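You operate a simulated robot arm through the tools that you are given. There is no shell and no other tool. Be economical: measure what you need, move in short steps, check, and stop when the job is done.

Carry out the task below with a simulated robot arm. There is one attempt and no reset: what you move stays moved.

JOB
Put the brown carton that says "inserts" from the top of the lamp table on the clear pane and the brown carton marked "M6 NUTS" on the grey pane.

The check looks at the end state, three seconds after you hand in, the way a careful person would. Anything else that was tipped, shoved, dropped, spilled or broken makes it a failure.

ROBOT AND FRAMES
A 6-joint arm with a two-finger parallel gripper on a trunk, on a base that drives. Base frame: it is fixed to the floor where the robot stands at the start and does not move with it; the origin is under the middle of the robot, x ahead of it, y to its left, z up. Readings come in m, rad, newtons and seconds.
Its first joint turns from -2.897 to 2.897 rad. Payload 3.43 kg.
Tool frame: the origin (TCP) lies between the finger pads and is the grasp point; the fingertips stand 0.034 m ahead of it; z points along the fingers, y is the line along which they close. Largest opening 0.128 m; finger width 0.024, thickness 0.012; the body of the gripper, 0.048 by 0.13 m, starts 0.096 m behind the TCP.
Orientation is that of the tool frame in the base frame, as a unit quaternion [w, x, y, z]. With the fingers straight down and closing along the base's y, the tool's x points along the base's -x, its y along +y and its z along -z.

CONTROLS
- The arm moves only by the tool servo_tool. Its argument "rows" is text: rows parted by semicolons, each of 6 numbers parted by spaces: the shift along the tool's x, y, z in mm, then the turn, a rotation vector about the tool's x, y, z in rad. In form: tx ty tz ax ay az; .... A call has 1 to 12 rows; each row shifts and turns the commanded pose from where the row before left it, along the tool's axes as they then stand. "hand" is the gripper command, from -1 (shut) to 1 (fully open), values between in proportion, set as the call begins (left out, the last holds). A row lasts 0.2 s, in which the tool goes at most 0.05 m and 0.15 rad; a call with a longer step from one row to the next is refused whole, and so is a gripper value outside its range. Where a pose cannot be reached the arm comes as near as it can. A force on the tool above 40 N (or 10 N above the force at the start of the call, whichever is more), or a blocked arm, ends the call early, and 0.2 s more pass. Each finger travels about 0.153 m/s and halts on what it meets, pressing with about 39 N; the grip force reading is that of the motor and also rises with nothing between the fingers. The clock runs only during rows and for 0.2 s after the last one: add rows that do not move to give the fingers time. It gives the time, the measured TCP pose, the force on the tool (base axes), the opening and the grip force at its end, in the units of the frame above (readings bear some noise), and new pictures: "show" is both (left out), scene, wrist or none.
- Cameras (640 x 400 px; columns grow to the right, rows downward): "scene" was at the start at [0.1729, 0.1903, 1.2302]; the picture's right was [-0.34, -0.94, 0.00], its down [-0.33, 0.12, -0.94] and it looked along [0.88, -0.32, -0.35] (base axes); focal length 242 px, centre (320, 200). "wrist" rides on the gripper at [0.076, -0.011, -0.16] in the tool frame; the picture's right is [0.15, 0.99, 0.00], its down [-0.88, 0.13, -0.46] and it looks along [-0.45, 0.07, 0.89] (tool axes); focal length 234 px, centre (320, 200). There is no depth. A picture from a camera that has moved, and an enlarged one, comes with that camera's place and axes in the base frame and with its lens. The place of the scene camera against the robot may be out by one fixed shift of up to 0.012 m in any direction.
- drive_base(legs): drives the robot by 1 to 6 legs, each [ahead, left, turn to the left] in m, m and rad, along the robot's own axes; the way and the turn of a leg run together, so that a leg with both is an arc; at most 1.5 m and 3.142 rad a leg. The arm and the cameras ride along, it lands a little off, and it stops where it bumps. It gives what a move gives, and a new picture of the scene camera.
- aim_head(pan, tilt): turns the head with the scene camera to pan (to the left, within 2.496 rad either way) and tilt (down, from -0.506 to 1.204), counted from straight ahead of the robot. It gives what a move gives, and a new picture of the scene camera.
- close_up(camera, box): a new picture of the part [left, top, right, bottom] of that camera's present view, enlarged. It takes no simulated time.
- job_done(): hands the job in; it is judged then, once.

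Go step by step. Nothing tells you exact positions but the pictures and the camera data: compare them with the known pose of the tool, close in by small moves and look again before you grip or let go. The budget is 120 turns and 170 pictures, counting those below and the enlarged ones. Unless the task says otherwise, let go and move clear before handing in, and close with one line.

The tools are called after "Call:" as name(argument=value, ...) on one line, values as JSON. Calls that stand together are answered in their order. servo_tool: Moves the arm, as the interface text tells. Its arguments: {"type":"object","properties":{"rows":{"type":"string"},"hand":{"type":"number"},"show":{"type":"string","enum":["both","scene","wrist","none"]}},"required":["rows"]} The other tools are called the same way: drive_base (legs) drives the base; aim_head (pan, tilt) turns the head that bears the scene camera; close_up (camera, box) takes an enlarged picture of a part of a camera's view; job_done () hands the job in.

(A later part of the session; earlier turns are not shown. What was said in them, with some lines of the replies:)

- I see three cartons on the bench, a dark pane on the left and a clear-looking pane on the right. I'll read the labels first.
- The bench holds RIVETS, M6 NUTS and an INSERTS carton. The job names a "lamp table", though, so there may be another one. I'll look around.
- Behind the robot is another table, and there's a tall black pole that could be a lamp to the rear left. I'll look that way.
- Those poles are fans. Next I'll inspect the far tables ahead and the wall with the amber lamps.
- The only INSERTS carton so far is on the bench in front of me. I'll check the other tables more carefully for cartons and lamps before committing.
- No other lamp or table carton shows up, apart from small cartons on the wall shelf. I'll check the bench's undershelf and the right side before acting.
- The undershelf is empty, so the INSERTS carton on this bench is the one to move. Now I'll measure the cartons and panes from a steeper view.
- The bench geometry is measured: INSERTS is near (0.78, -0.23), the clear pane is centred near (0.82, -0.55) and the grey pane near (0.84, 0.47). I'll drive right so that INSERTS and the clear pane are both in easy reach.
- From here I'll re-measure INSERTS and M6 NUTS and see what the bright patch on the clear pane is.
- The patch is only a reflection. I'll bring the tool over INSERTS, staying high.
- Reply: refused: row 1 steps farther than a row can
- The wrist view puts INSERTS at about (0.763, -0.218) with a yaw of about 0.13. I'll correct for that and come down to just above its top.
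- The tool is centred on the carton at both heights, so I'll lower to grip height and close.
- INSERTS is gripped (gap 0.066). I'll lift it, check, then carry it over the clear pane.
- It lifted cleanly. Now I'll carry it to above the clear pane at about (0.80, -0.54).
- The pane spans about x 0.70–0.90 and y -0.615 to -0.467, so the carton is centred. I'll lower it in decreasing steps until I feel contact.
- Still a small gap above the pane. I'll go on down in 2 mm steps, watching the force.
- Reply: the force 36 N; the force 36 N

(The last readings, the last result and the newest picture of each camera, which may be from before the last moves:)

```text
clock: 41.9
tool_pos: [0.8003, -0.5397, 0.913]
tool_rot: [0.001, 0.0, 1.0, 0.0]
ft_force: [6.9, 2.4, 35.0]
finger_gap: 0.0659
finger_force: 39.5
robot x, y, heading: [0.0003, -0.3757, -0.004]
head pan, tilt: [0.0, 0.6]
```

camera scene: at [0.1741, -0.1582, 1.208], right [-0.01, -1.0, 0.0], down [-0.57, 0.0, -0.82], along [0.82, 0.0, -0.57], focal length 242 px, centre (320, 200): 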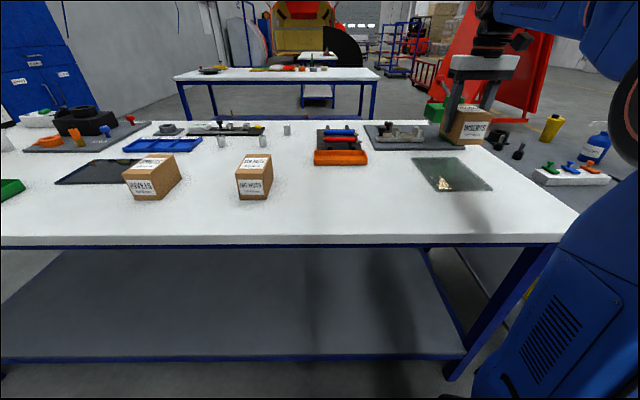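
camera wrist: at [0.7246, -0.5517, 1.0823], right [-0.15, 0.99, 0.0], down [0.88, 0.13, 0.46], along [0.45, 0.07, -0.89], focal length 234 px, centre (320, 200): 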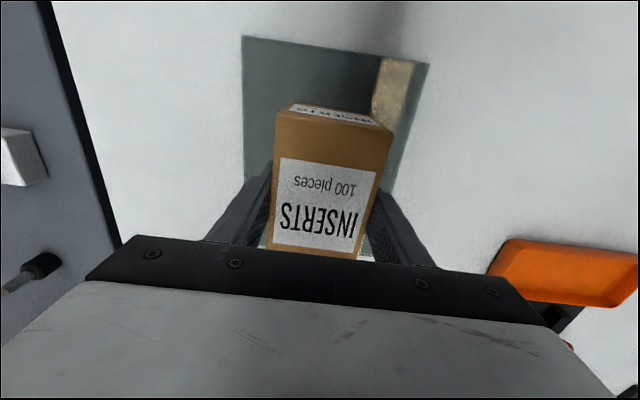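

The carton is touching the pane. I'll back off 2 mm to ease the pressure, then open the fingers slowly.

Call:
servo_tool(rows="0 0 -1 0 0 0;0 0 -1 0 0 0;0 0 0 0 0 0", show="none")

Call:
servo_tool(rows="0 0 0 0 0 0;0 0 0 0 0 0;0 0 0 0 0 0", hand=0.6)

```text
clock: 42.7
tool_pos: [0.8001, -0.5406, 0.912]
tool_rot: [-0.002, 0.0, 1.0, 0.0]
ft_force: [0.4, 0.5, -0.8]
finger_gap: 0.0659
finger_force: 38.9
robot x, y, heading: [0.003, -0.3801, -0.005]
head pan, tilt: [0.0, 0.6]
```

```text
clock: 43.5
tool_pos: [0.8004, -0.5399, 0.9152]
tool_rot: [-0.001, 0.0, 1.0, 0.0]
ft_force: [0.4, -0.6, 0.1]
finger_gap: 0.1022
finger_force: 0.1
robot x, y, heading: [0.001, -0.377, -0.004]
head pan, tilt: [0.0, 0.6]
camera scene: at [0.174, -0.1581, 1.2081], right [-0.01, -1.0, 0.0], down [-0.56, 0.0, -0.83], along [0.82, 0.0, -0.56], focal length 242 px, centre (320, 200)
camera wrist: at [0.7245, -0.5517, 1.0744], right [-0.15, 0.99, 0.0], down [0.88, 0.13, 0.46], along [0.45, 0.07, -0.89], focal length 234 px, centre (320, 200)
```

scene: 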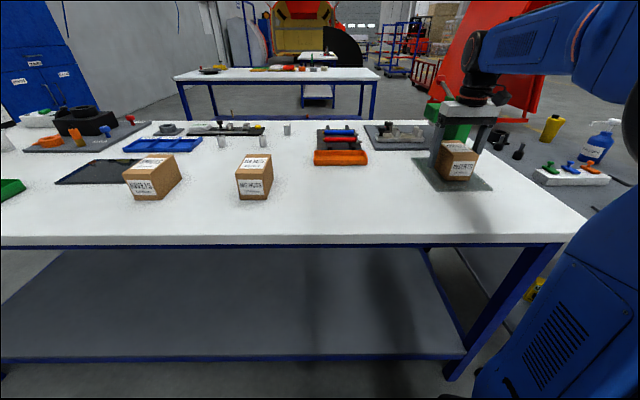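
wrist: 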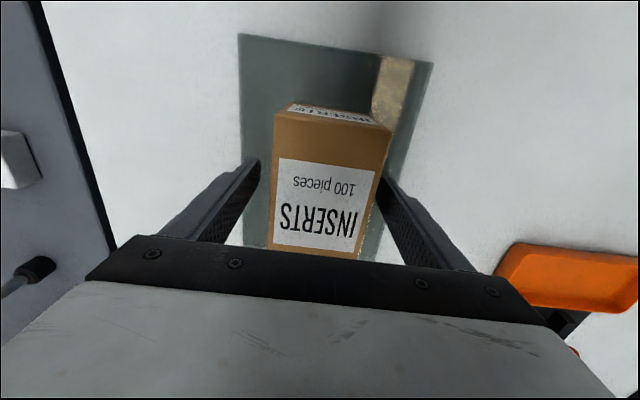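

INSERTS has been released on the clear pane. I'll rise straight up, retract, and drive left for M6 NUTS.

Call:
servo_tool(rows="0 0 -20 0 0 0;0 0 -45 0 0 0;0 0 -45 0 0 0;0 0 -45 0 0 0;0 0 -45 0 0 0;45 0 0 0 0 0;45 15 0 0 0 0;45 15 0 0 0 0;45 15 0 0 0 0;45 15 0 0 0 0;45 15 0 0 0 0;0 0 0 0 0 0", show="scene")

Call:
close_up(camera="scene", box=[396, 120, 524, 200])

Call:
drive_base(legs=[[0, 0.64, 0]])

```text
clock: 46.1
tool_pos: [0.5285, -0.4645, 1.1165]
tool_rot: [0.001, 0.0, 1.0, 0.001]
ft_force: [0.1, 1.4, 0.8]
finger_gap: 0.1025
finger_force: 0.0
robot x, y, heading: [0.0004, -0.3809, -0.005]
head pan, tilt: [0.0, 0.6]
camera scene: at [0.1741, -0.1581, 1.2081], right [-0.01, -1.0, 0.0], down [-0.56, 0.0, -0.83], along [0.82, 0.0, -0.56], focal length 242 px, centre (320, 200)
```

scene: 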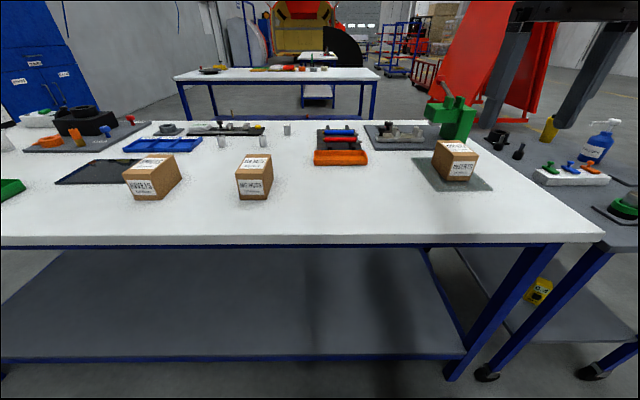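

```text
5.00 times, centred on (460, 160) of scene
camera zoom: at [0.1741, -0.1581, 1.2081], right [-0.01, -1.0, 0.0], down [-0.56, 0.0, -0.83], along [0.82, 0.0, -0.56], focal length 1211 px, centre (-380, 400)
```

zoom: 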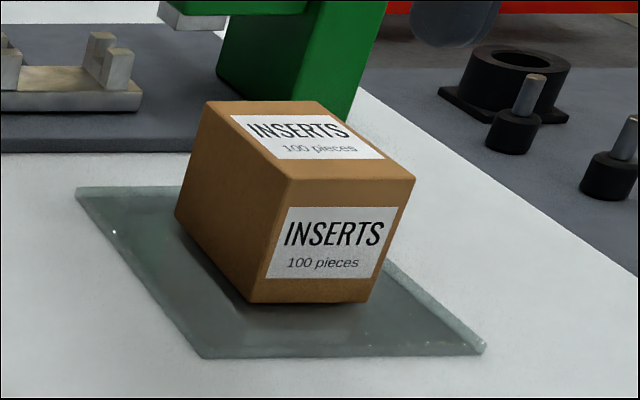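

```text
clock: 49.8
tool_pos: [0.5337, 0.194, 1.1159]
tool_rot: [0.0, 0.002, 1.0, 0.0]
ft_force: [0.1, 0.1, -0.5]
finger_gap: 0.1024
finger_force: 0.0
robot x, y, heading: [0.0023, 0.283, -0.007]
head pan, tilt: [0.0, 0.6]
camera scene: at [0.1799, 0.5029, 1.2081], right [-0.01, -1.0, 0.0], down [-0.56, 0.01, -0.83], along [0.82, -0.01, -0.56], focal length 242 px, centre (320, 200)
```

scene: 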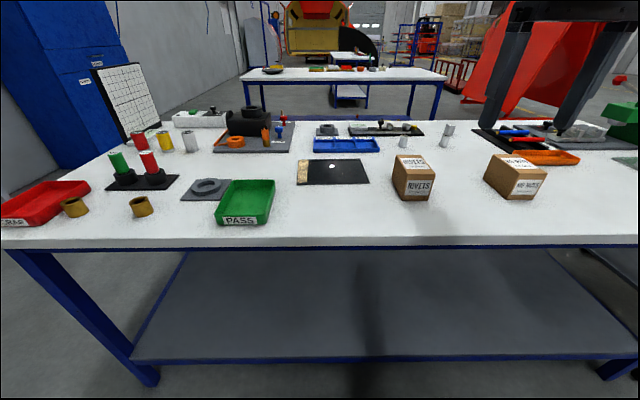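

INSERTS sits squarely on the clear pane. Now I'll move above M6 NUTS, near (0.72, 0.01).

Call:
servo_tool(rows="-34 -34 0 0 0 0;-34 -34 0 0 0 0;-34 -34 0 0 0 0;-34 -34 0 0 0 0;-34 -34 0 0 0 0;-10 -10 0 0 0 0;0 0 0 0 0 0", hand=1, show="wrist")

```text
clock: 51.4
tool_pos: [0.7122, 0.0145, 1.1164]
tool_rot: [0.0, 0.002, 1.0, 0.0]
ft_force: [0.0, -0.2, -0.2]
finger_gap: 0.128
finger_force: 0.1
robot x, y, heading: [0.004, 0.2828, -0.009]
head pan, tilt: [0.0, 0.6]
camera wrist: at [0.6352, 0.0028, 1.2754], right [-0.14, 0.99, 0.0], down [0.88, 0.13, 0.46], along [0.45, 0.07, -0.89], focal length 234 px, centre (320, 200)
```

wrist: 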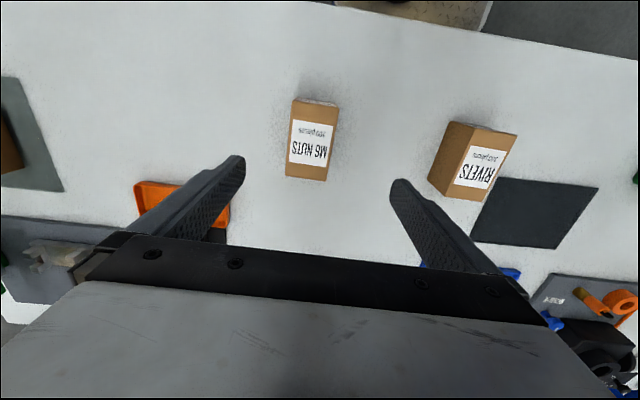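

M6 NUTS is at about (0.721, 0.003) with yaw near 0, and the grey pane is centred near (0.817, 0.465). I'll centre on the carton and descend partway.

Call:
servo_tool(rows="-9 -11 0 0 0 0;0 0 45 0 0 0;0 0 45 0 0 0;0 0 40 0 0 0;0 0 15 0 0 0;0 0 0 0 0 0", show="wrist")

```text
clock: 52.8
tool_pos: [0.7214, 0.0016, 0.9685]
tool_rot: [0.001, 0.002, 1.0, 0.0]
ft_force: [0.9, -0.4, -0.6]
finger_gap: 0.1281
finger_force: 0.0
robot x, y, heading: [0.0047, 0.2789, -0.009]
head pan, tilt: [0.0, 0.6]
camera wrist: at [0.6452, -0.0088, 1.1284], right [-0.14, 0.99, 0.0], down [0.88, 0.13, 0.46], along [0.45, 0.07, -0.89], focal length 234 px, centre (320, 200)
```

wrist: 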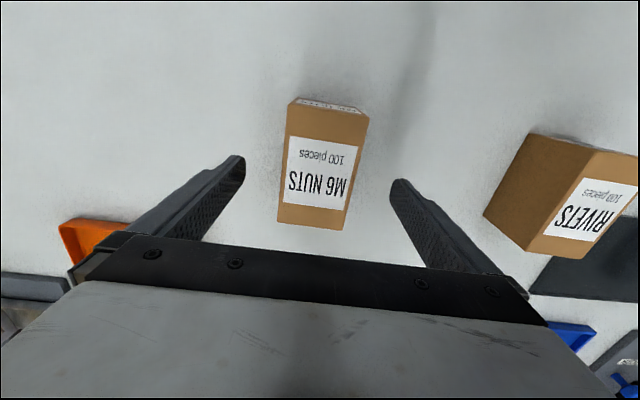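

The carton is centred between the fingers, just as INSERTS was. I'll lower and grip.

Call:
servo_tool(rows="0 0 35 0 0 0;0 0 27 0 0 0;0 0 0 0 0 0", show="none")

Call:
servo_tool(rows="0 0 0 0 0 0;0 0 0 0 0 0;0 0 0 0 0 0;0 0 0 0 0 0", hand=-1, show="wrist")

Call:
servo_tool(rows="0 0 -30 0 0 0;0 0 -45 0 0 0;0 0 -35 0 0 0;0 0 0 0 0 0", show="both")

```text
clock: 53.6
tool_pos: [0.7224, 0.0017, 0.907]
tool_rot: [0.0, 0.002, 1.0, 0.0]
ft_force: [0.0, 0.0, 0.1]
finger_gap: 0.128
finger_force: 0.0
robot x, y, heading: [0.001, 0.28, -0.011]
head pan, tilt: [0.0, 0.6]
```

```text
clock: 54.6
tool_pos: [0.7237, 0.0024, 0.9073]
tool_rot: [0.0, 0.001, 1.0, 0.0]
ft_force: [1.4, -2.1, -0.2]
finger_gap: 0.0658
finger_force: 38.9
robot x, y, heading: [0.0033, 0.2804, -0.006]
head pan, tilt: [0.0, 0.6]
camera wrist: at [0.6469, -0.0094, 1.0674], right [-0.14, 0.99, 0.0], down [0.88, 0.13, 0.46], along [0.45, 0.07, -0.89], focal length 234 px, centre (320, 200)
```

wrist: 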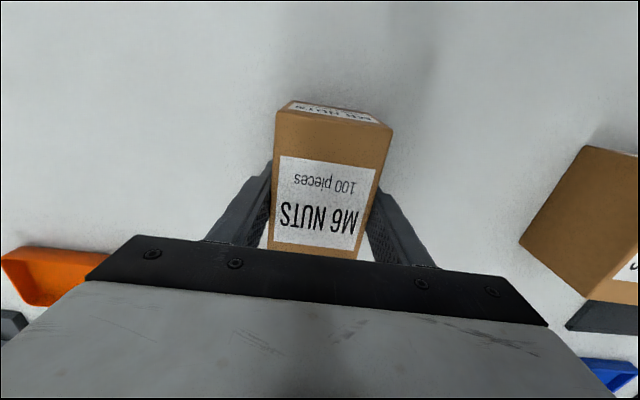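

```text
clock: 55.6
tool_pos: [0.7201, 0.0025, 1.018]
tool_rot: [0.0, 0.002, 1.0, 0.0]
ft_force: [0.6, 0.1, -3.9]
finger_gap: 0.0658
finger_force: 39.2
robot x, y, heading: [0.0022, 0.2827, -0.006]
head pan, tilt: [0.0, 0.6]
camera scene: at [0.1801, 0.5028, 1.208], right [-0.01, -1.0, 0.0], down [-0.57, 0.01, -0.82], along [0.82, -0.01, -0.57], focal length 242 px, centre (320, 200)
camera wrist: at [0.6447, -0.0091, 1.1788], right [-0.14, 0.99, 0.0], down [0.88, 0.13, 0.46], along [0.45, 0.07, -0.89], focal length 234 px, centre (320, 200)
```

scene: 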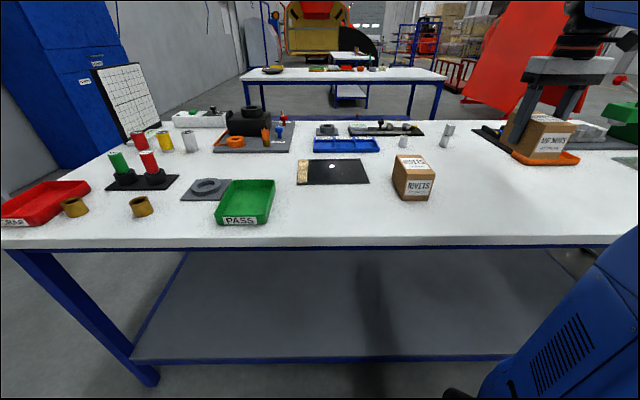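
wrist: 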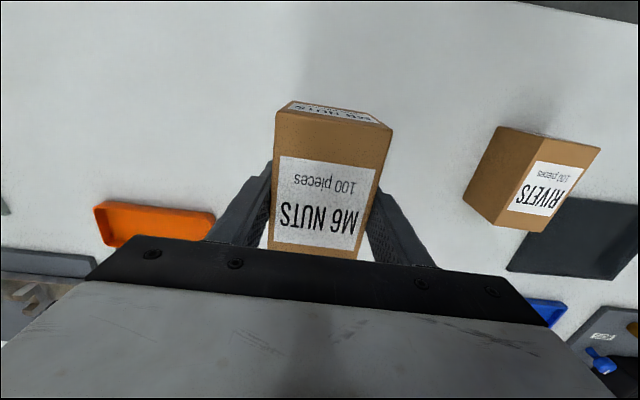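

M6 NUTS is lifted. I'll raise it a bit more to clear RIVETS and carry it over the grey pane.

Call:
servo_tool(rows="0 0 -45 0 0 0;-9.6 46.2 0 0 0 0;-9.6 46.2 0 0 0 0;-9.6 46.2 0 0 0 0;-9.6 46.2 0 0 0 0;-9.6 46.2 0 0 0 0;-9.6 46.2 0 0 0 0;-9.6 46.2 0 0 0 0;-9.6 46.2 0 0 0 0;-9.6 46.2 0 0 0 0;-9.6 46.2 0 0 0 0;0 0 0 0 0 0")

```text
clock: 58.2
tool_pos: [0.819, 0.4638, 1.0655]
tool_rot: [0.0, 0.001, 1.0, 0.001]
ft_force: [-0.1, 1.1, -3.1]
finger_gap: 0.0659
finger_force: 39.5
robot x, y, heading: [0.0086, 0.2829, -0.006]
head pan, tilt: [0.0, 0.6]
camera scene: at [0.18, 0.503, 1.208], right [-0.01, -1.0, 0.0], down [-0.57, 0.01, -0.82], along [0.82, -0.01, -0.57], focal length 242 px, centre (320, 200)
camera wrist: at [0.7434, 0.4534, 1.2247], right [-0.14, 0.99, 0.0], down [0.88, 0.13, 0.46], along [0.45, 0.07, -0.89], focal length 234 px, centre (320, 200)
```

scene: 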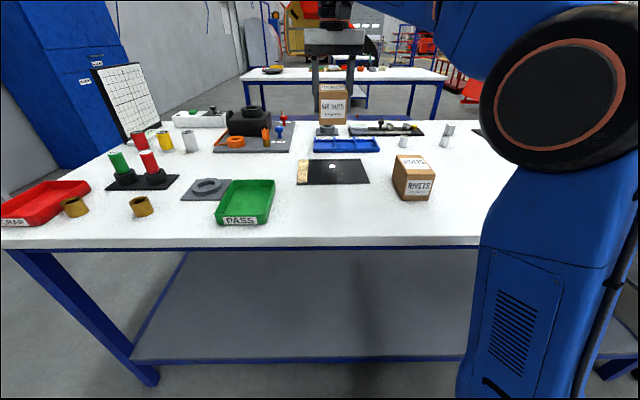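
wrist: 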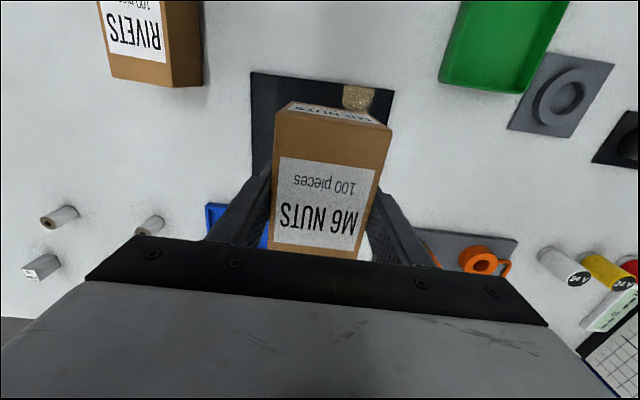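

The carton is over the grey pane. A 4 mm nudge ahead centres it, then I'll lower to just above contact.

Call:
servo_tool(rows="-5 -3 0 0 0 0;0 0 45 0 0 0;0 0 45 0 0 0;0 0 35 0 0 0;0 0 17 0 0 0;0 0 0 0 0 0", show="wrist")

Call:
close_up(camera="scene", box=[270, 120, 398, 200])

```text
clock: 59.6
tool_pos: [0.8239, 0.4622, 0.9228]
tool_rot: [0.0, 0.002, 1.0, 0.0]
ft_force: [-0.9, -0.1, -4.6]
finger_gap: 0.0659
finger_force: 38.9
robot x, y, heading: [0.0018, 0.2791, -0.012]
head pan, tilt: [0.0, 0.6]
camera wrist: at [0.7489, 0.4511, 1.0829], right [-0.14, 0.99, 0.0], down [0.88, 0.13, 0.46], along [0.45, 0.07, -0.89], focal length 234 px, centre (320, 200)
```

wrist: 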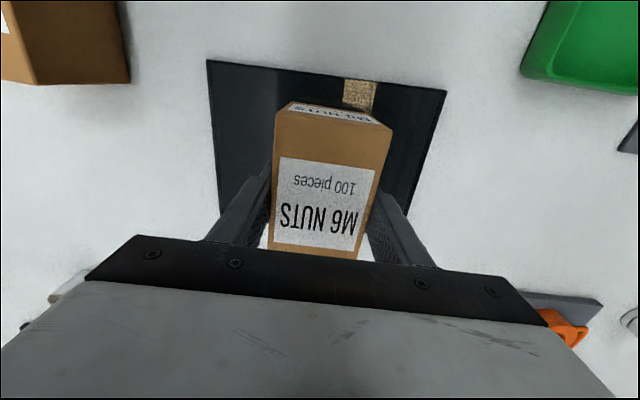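

```text
5.00 times, centred on (334, 160) of scene
camera zoom: at [0.1801, 0.503, 1.208], right [-0.01, -1.0, 0.0], down [-0.57, 0.01, -0.82], along [0.82, -0.01, -0.57], focal length 1211 px, centre (250, 400)
```

zoom: 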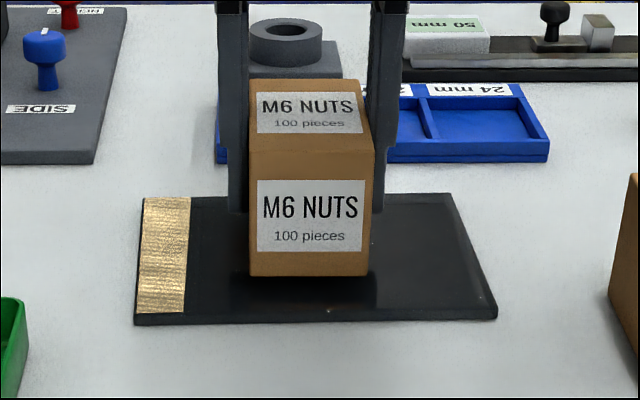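

The carton hovers within the pane. I'll come back 3 mm and lower in small steps to contact.

Call:
servo_tool(rows="3 0 2 0 0 0;0 0 2 0 0 0;0 0 2 0 0 0;0 0 1 0 0 0;0 0 0 0 0 0", show="none")

Call:
servo_tool(rows="0 0 1 0 0 0;0 0 0 0 0 0", show="none")

Call:
close_up(camera="scene", box=[270, 120, 398, 200])

```text
clock: 60.8
tool_pos: [0.8214, 0.4611, 0.9156]
tool_rot: [0.0, 0.002, 1.0, 0.0]
ft_force: [0.2, 2.1, -0.3]
finger_gap: 0.0659
finger_force: 38.9
robot x, y, heading: [0.0061, 0.283, -0.001]
head pan, tilt: [0.0, 0.6]
```

```text
clock: 61.4
tool_pos: [0.82, 0.4605, 0.9147]
tool_rot: [0.001, 0.002, 1.0, 0.0]
ft_force: [10.2, 1.2, 25.7]
finger_gap: 0.066
finger_force: 38.8
robot x, y, heading: [0.0036, 0.2864, -0.008]
head pan, tilt: [0.0, 0.6]
```

```text
5.00 times, centred on (334, 160) of scene
camera zoom: at [0.1796, 0.5028, 1.2081], right [-0.01, -1.0, 0.0], down [-0.56, 0.01, -0.83], along [0.83, -0.01, -0.56], focal length 1211 px, centre (250, 400)
```

zoom: 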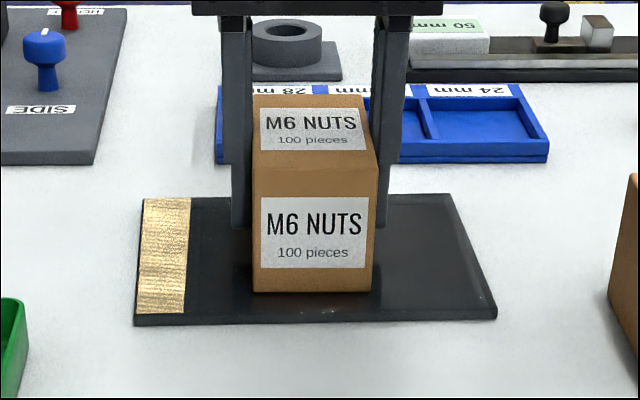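

Contact made, with the carton well inside the pane's edges. I'll ease off and release.

Call:
servo_tool(rows="0 0 -1 0 0 0;0 0 0 0 0 0", show="none")

Call:
servo_tool(rows="0 0 0 0 0 0;0 0 0 0 0 0;0 0 0 0 0 0", hand=0.6, show="wrist")

Call:
servo_tool(rows="0 0 -20 0 0 0;0 0 -45 0 0 0;0 0 -45 0 0 0;0 0 -45 0 0 0;0 0 -45 0 0 0;45 0 0 0 0 0;45 0 0 0 0 0;45 0 0 0 0 0;45 0 0 0 0 0;45 0 0 0 0 0;45 0 0 0 0 0;0 0 0 0 0 0", show="scene")

Call:
close_up(camera="scene", box=[270, 120, 398, 200])

Call:
aim_head(pan=-0.6, tilt=0.5)

```text
clock: 62.0
tool_pos: [0.8214, 0.461, 0.9147]
tool_rot: [0.001, 0.002, 1.0, -0.001]
ft_force: [9.0, -3.6, 25.9]
finger_gap: 0.0658
finger_force: 39.3
robot x, y, heading: [0.0044, 0.2842, -0.005]
head pan, tilt: [0.0, 0.6]
```

```text
clock: 62.8
tool_pos: [0.8207, 0.4615, 0.915]
tool_rot: [-0.001, 0.002, 1.0, 0.0]
ft_force: [0.1, -0.3, -0.6]
finger_gap: 0.1024
finger_force: 0.1
robot x, y, heading: [0.0061, 0.2819, -0.006]
head pan, tilt: [0.0, 0.6]
camera wrist: at [0.7449, 0.4496, 1.0742], right [-0.14, 0.99, 0.0], down [0.88, 0.13, 0.46], along [0.45, 0.07, -0.89], focal length 234 px, centre (320, 200)
```

wrist: 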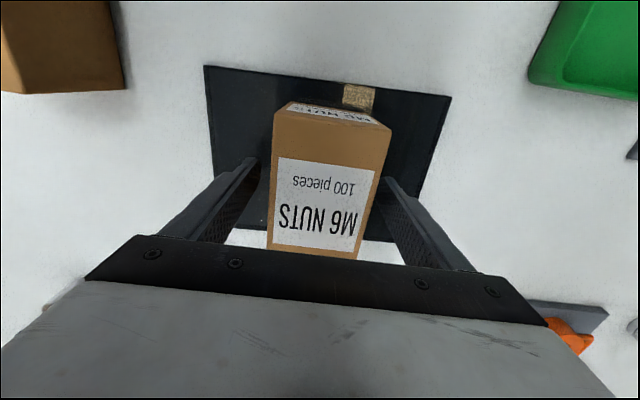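

```text
clock: 65.4
tool_pos: [0.5493, 0.459, 1.1172]
tool_rot: [0.0, 0.002, 1.0, 0.0]
ft_force: [-0.3, -0.9, -0.3]
finger_gap: 0.1026
finger_force: 0.0
robot x, y, heading: [0.0035, 0.2802, -0.01]
head pan, tilt: [0.0, 0.6]
camera scene: at [0.18, 0.5029, 1.208], right [-0.01, -1.0, 0.0], down [-0.56, 0.01, -0.83], along [0.82, -0.01, -0.56], focal length 242 px, centre (320, 200)
```

scene: 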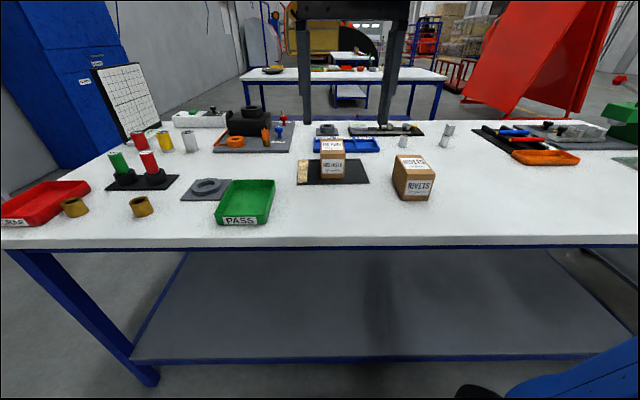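

```text
5.00 times, centred on (334, 160) of scene
camera zoom: at [0.18, 0.5029, 1.208], right [-0.01, -1.0, 0.0], down [-0.56, 0.01, -0.83], along [0.82, -0.01, -0.56], focal length 1211 px, centre (250, 400)
```

zoom: 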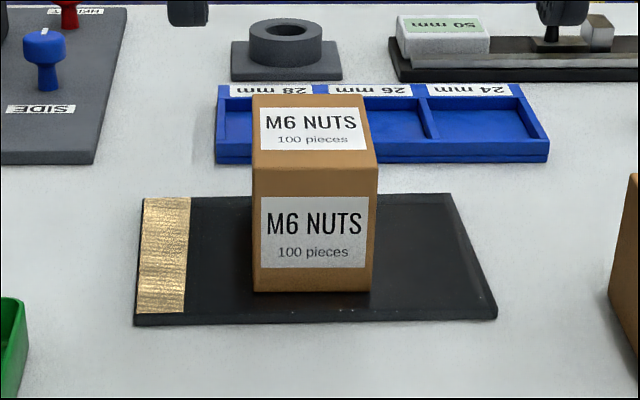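

```text
clock: 66.4
tool_pos: [0.5503, 0.4595, 1.1186]
tool_rot: [0.001, 0.002, 1.0, 0.0]
ft_force: [-0.2, 0.3, 0.8]
finger_gap: 0.1023
finger_force: 0.0
robot x, y, heading: [0.0052, 0.28, -0.003]
head pan, tilt: [-0.6, 0.499]
camera scene: at [0.1661, 0.4517, 1.2171], right [-0.57, -0.82, 0.0], down [-0.39, 0.27, -0.88], along [0.72, -0.5, -0.48], focal length 242 px, centre (320, 200)
```

scene: 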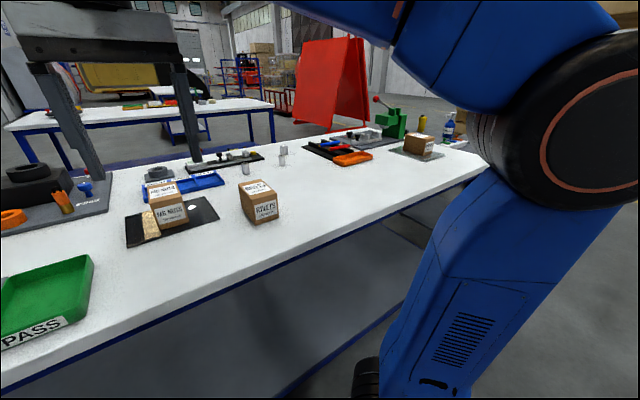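

Both cartons stand fully on their panes, everything else is where it was, and the arm is clear. I'm handing in.

Call:
job_done()

```text
The job is handed in.
```

The INSERTS carton is on the clear pane and the M6 NUTS carton is on the grey pane. I saw no table lamp anywhere, so I took the bench in front of the robot as the lamp table; its INSERTS carton was the only one I found on a table, though I couldn't read the small cartons on the wall shelf.
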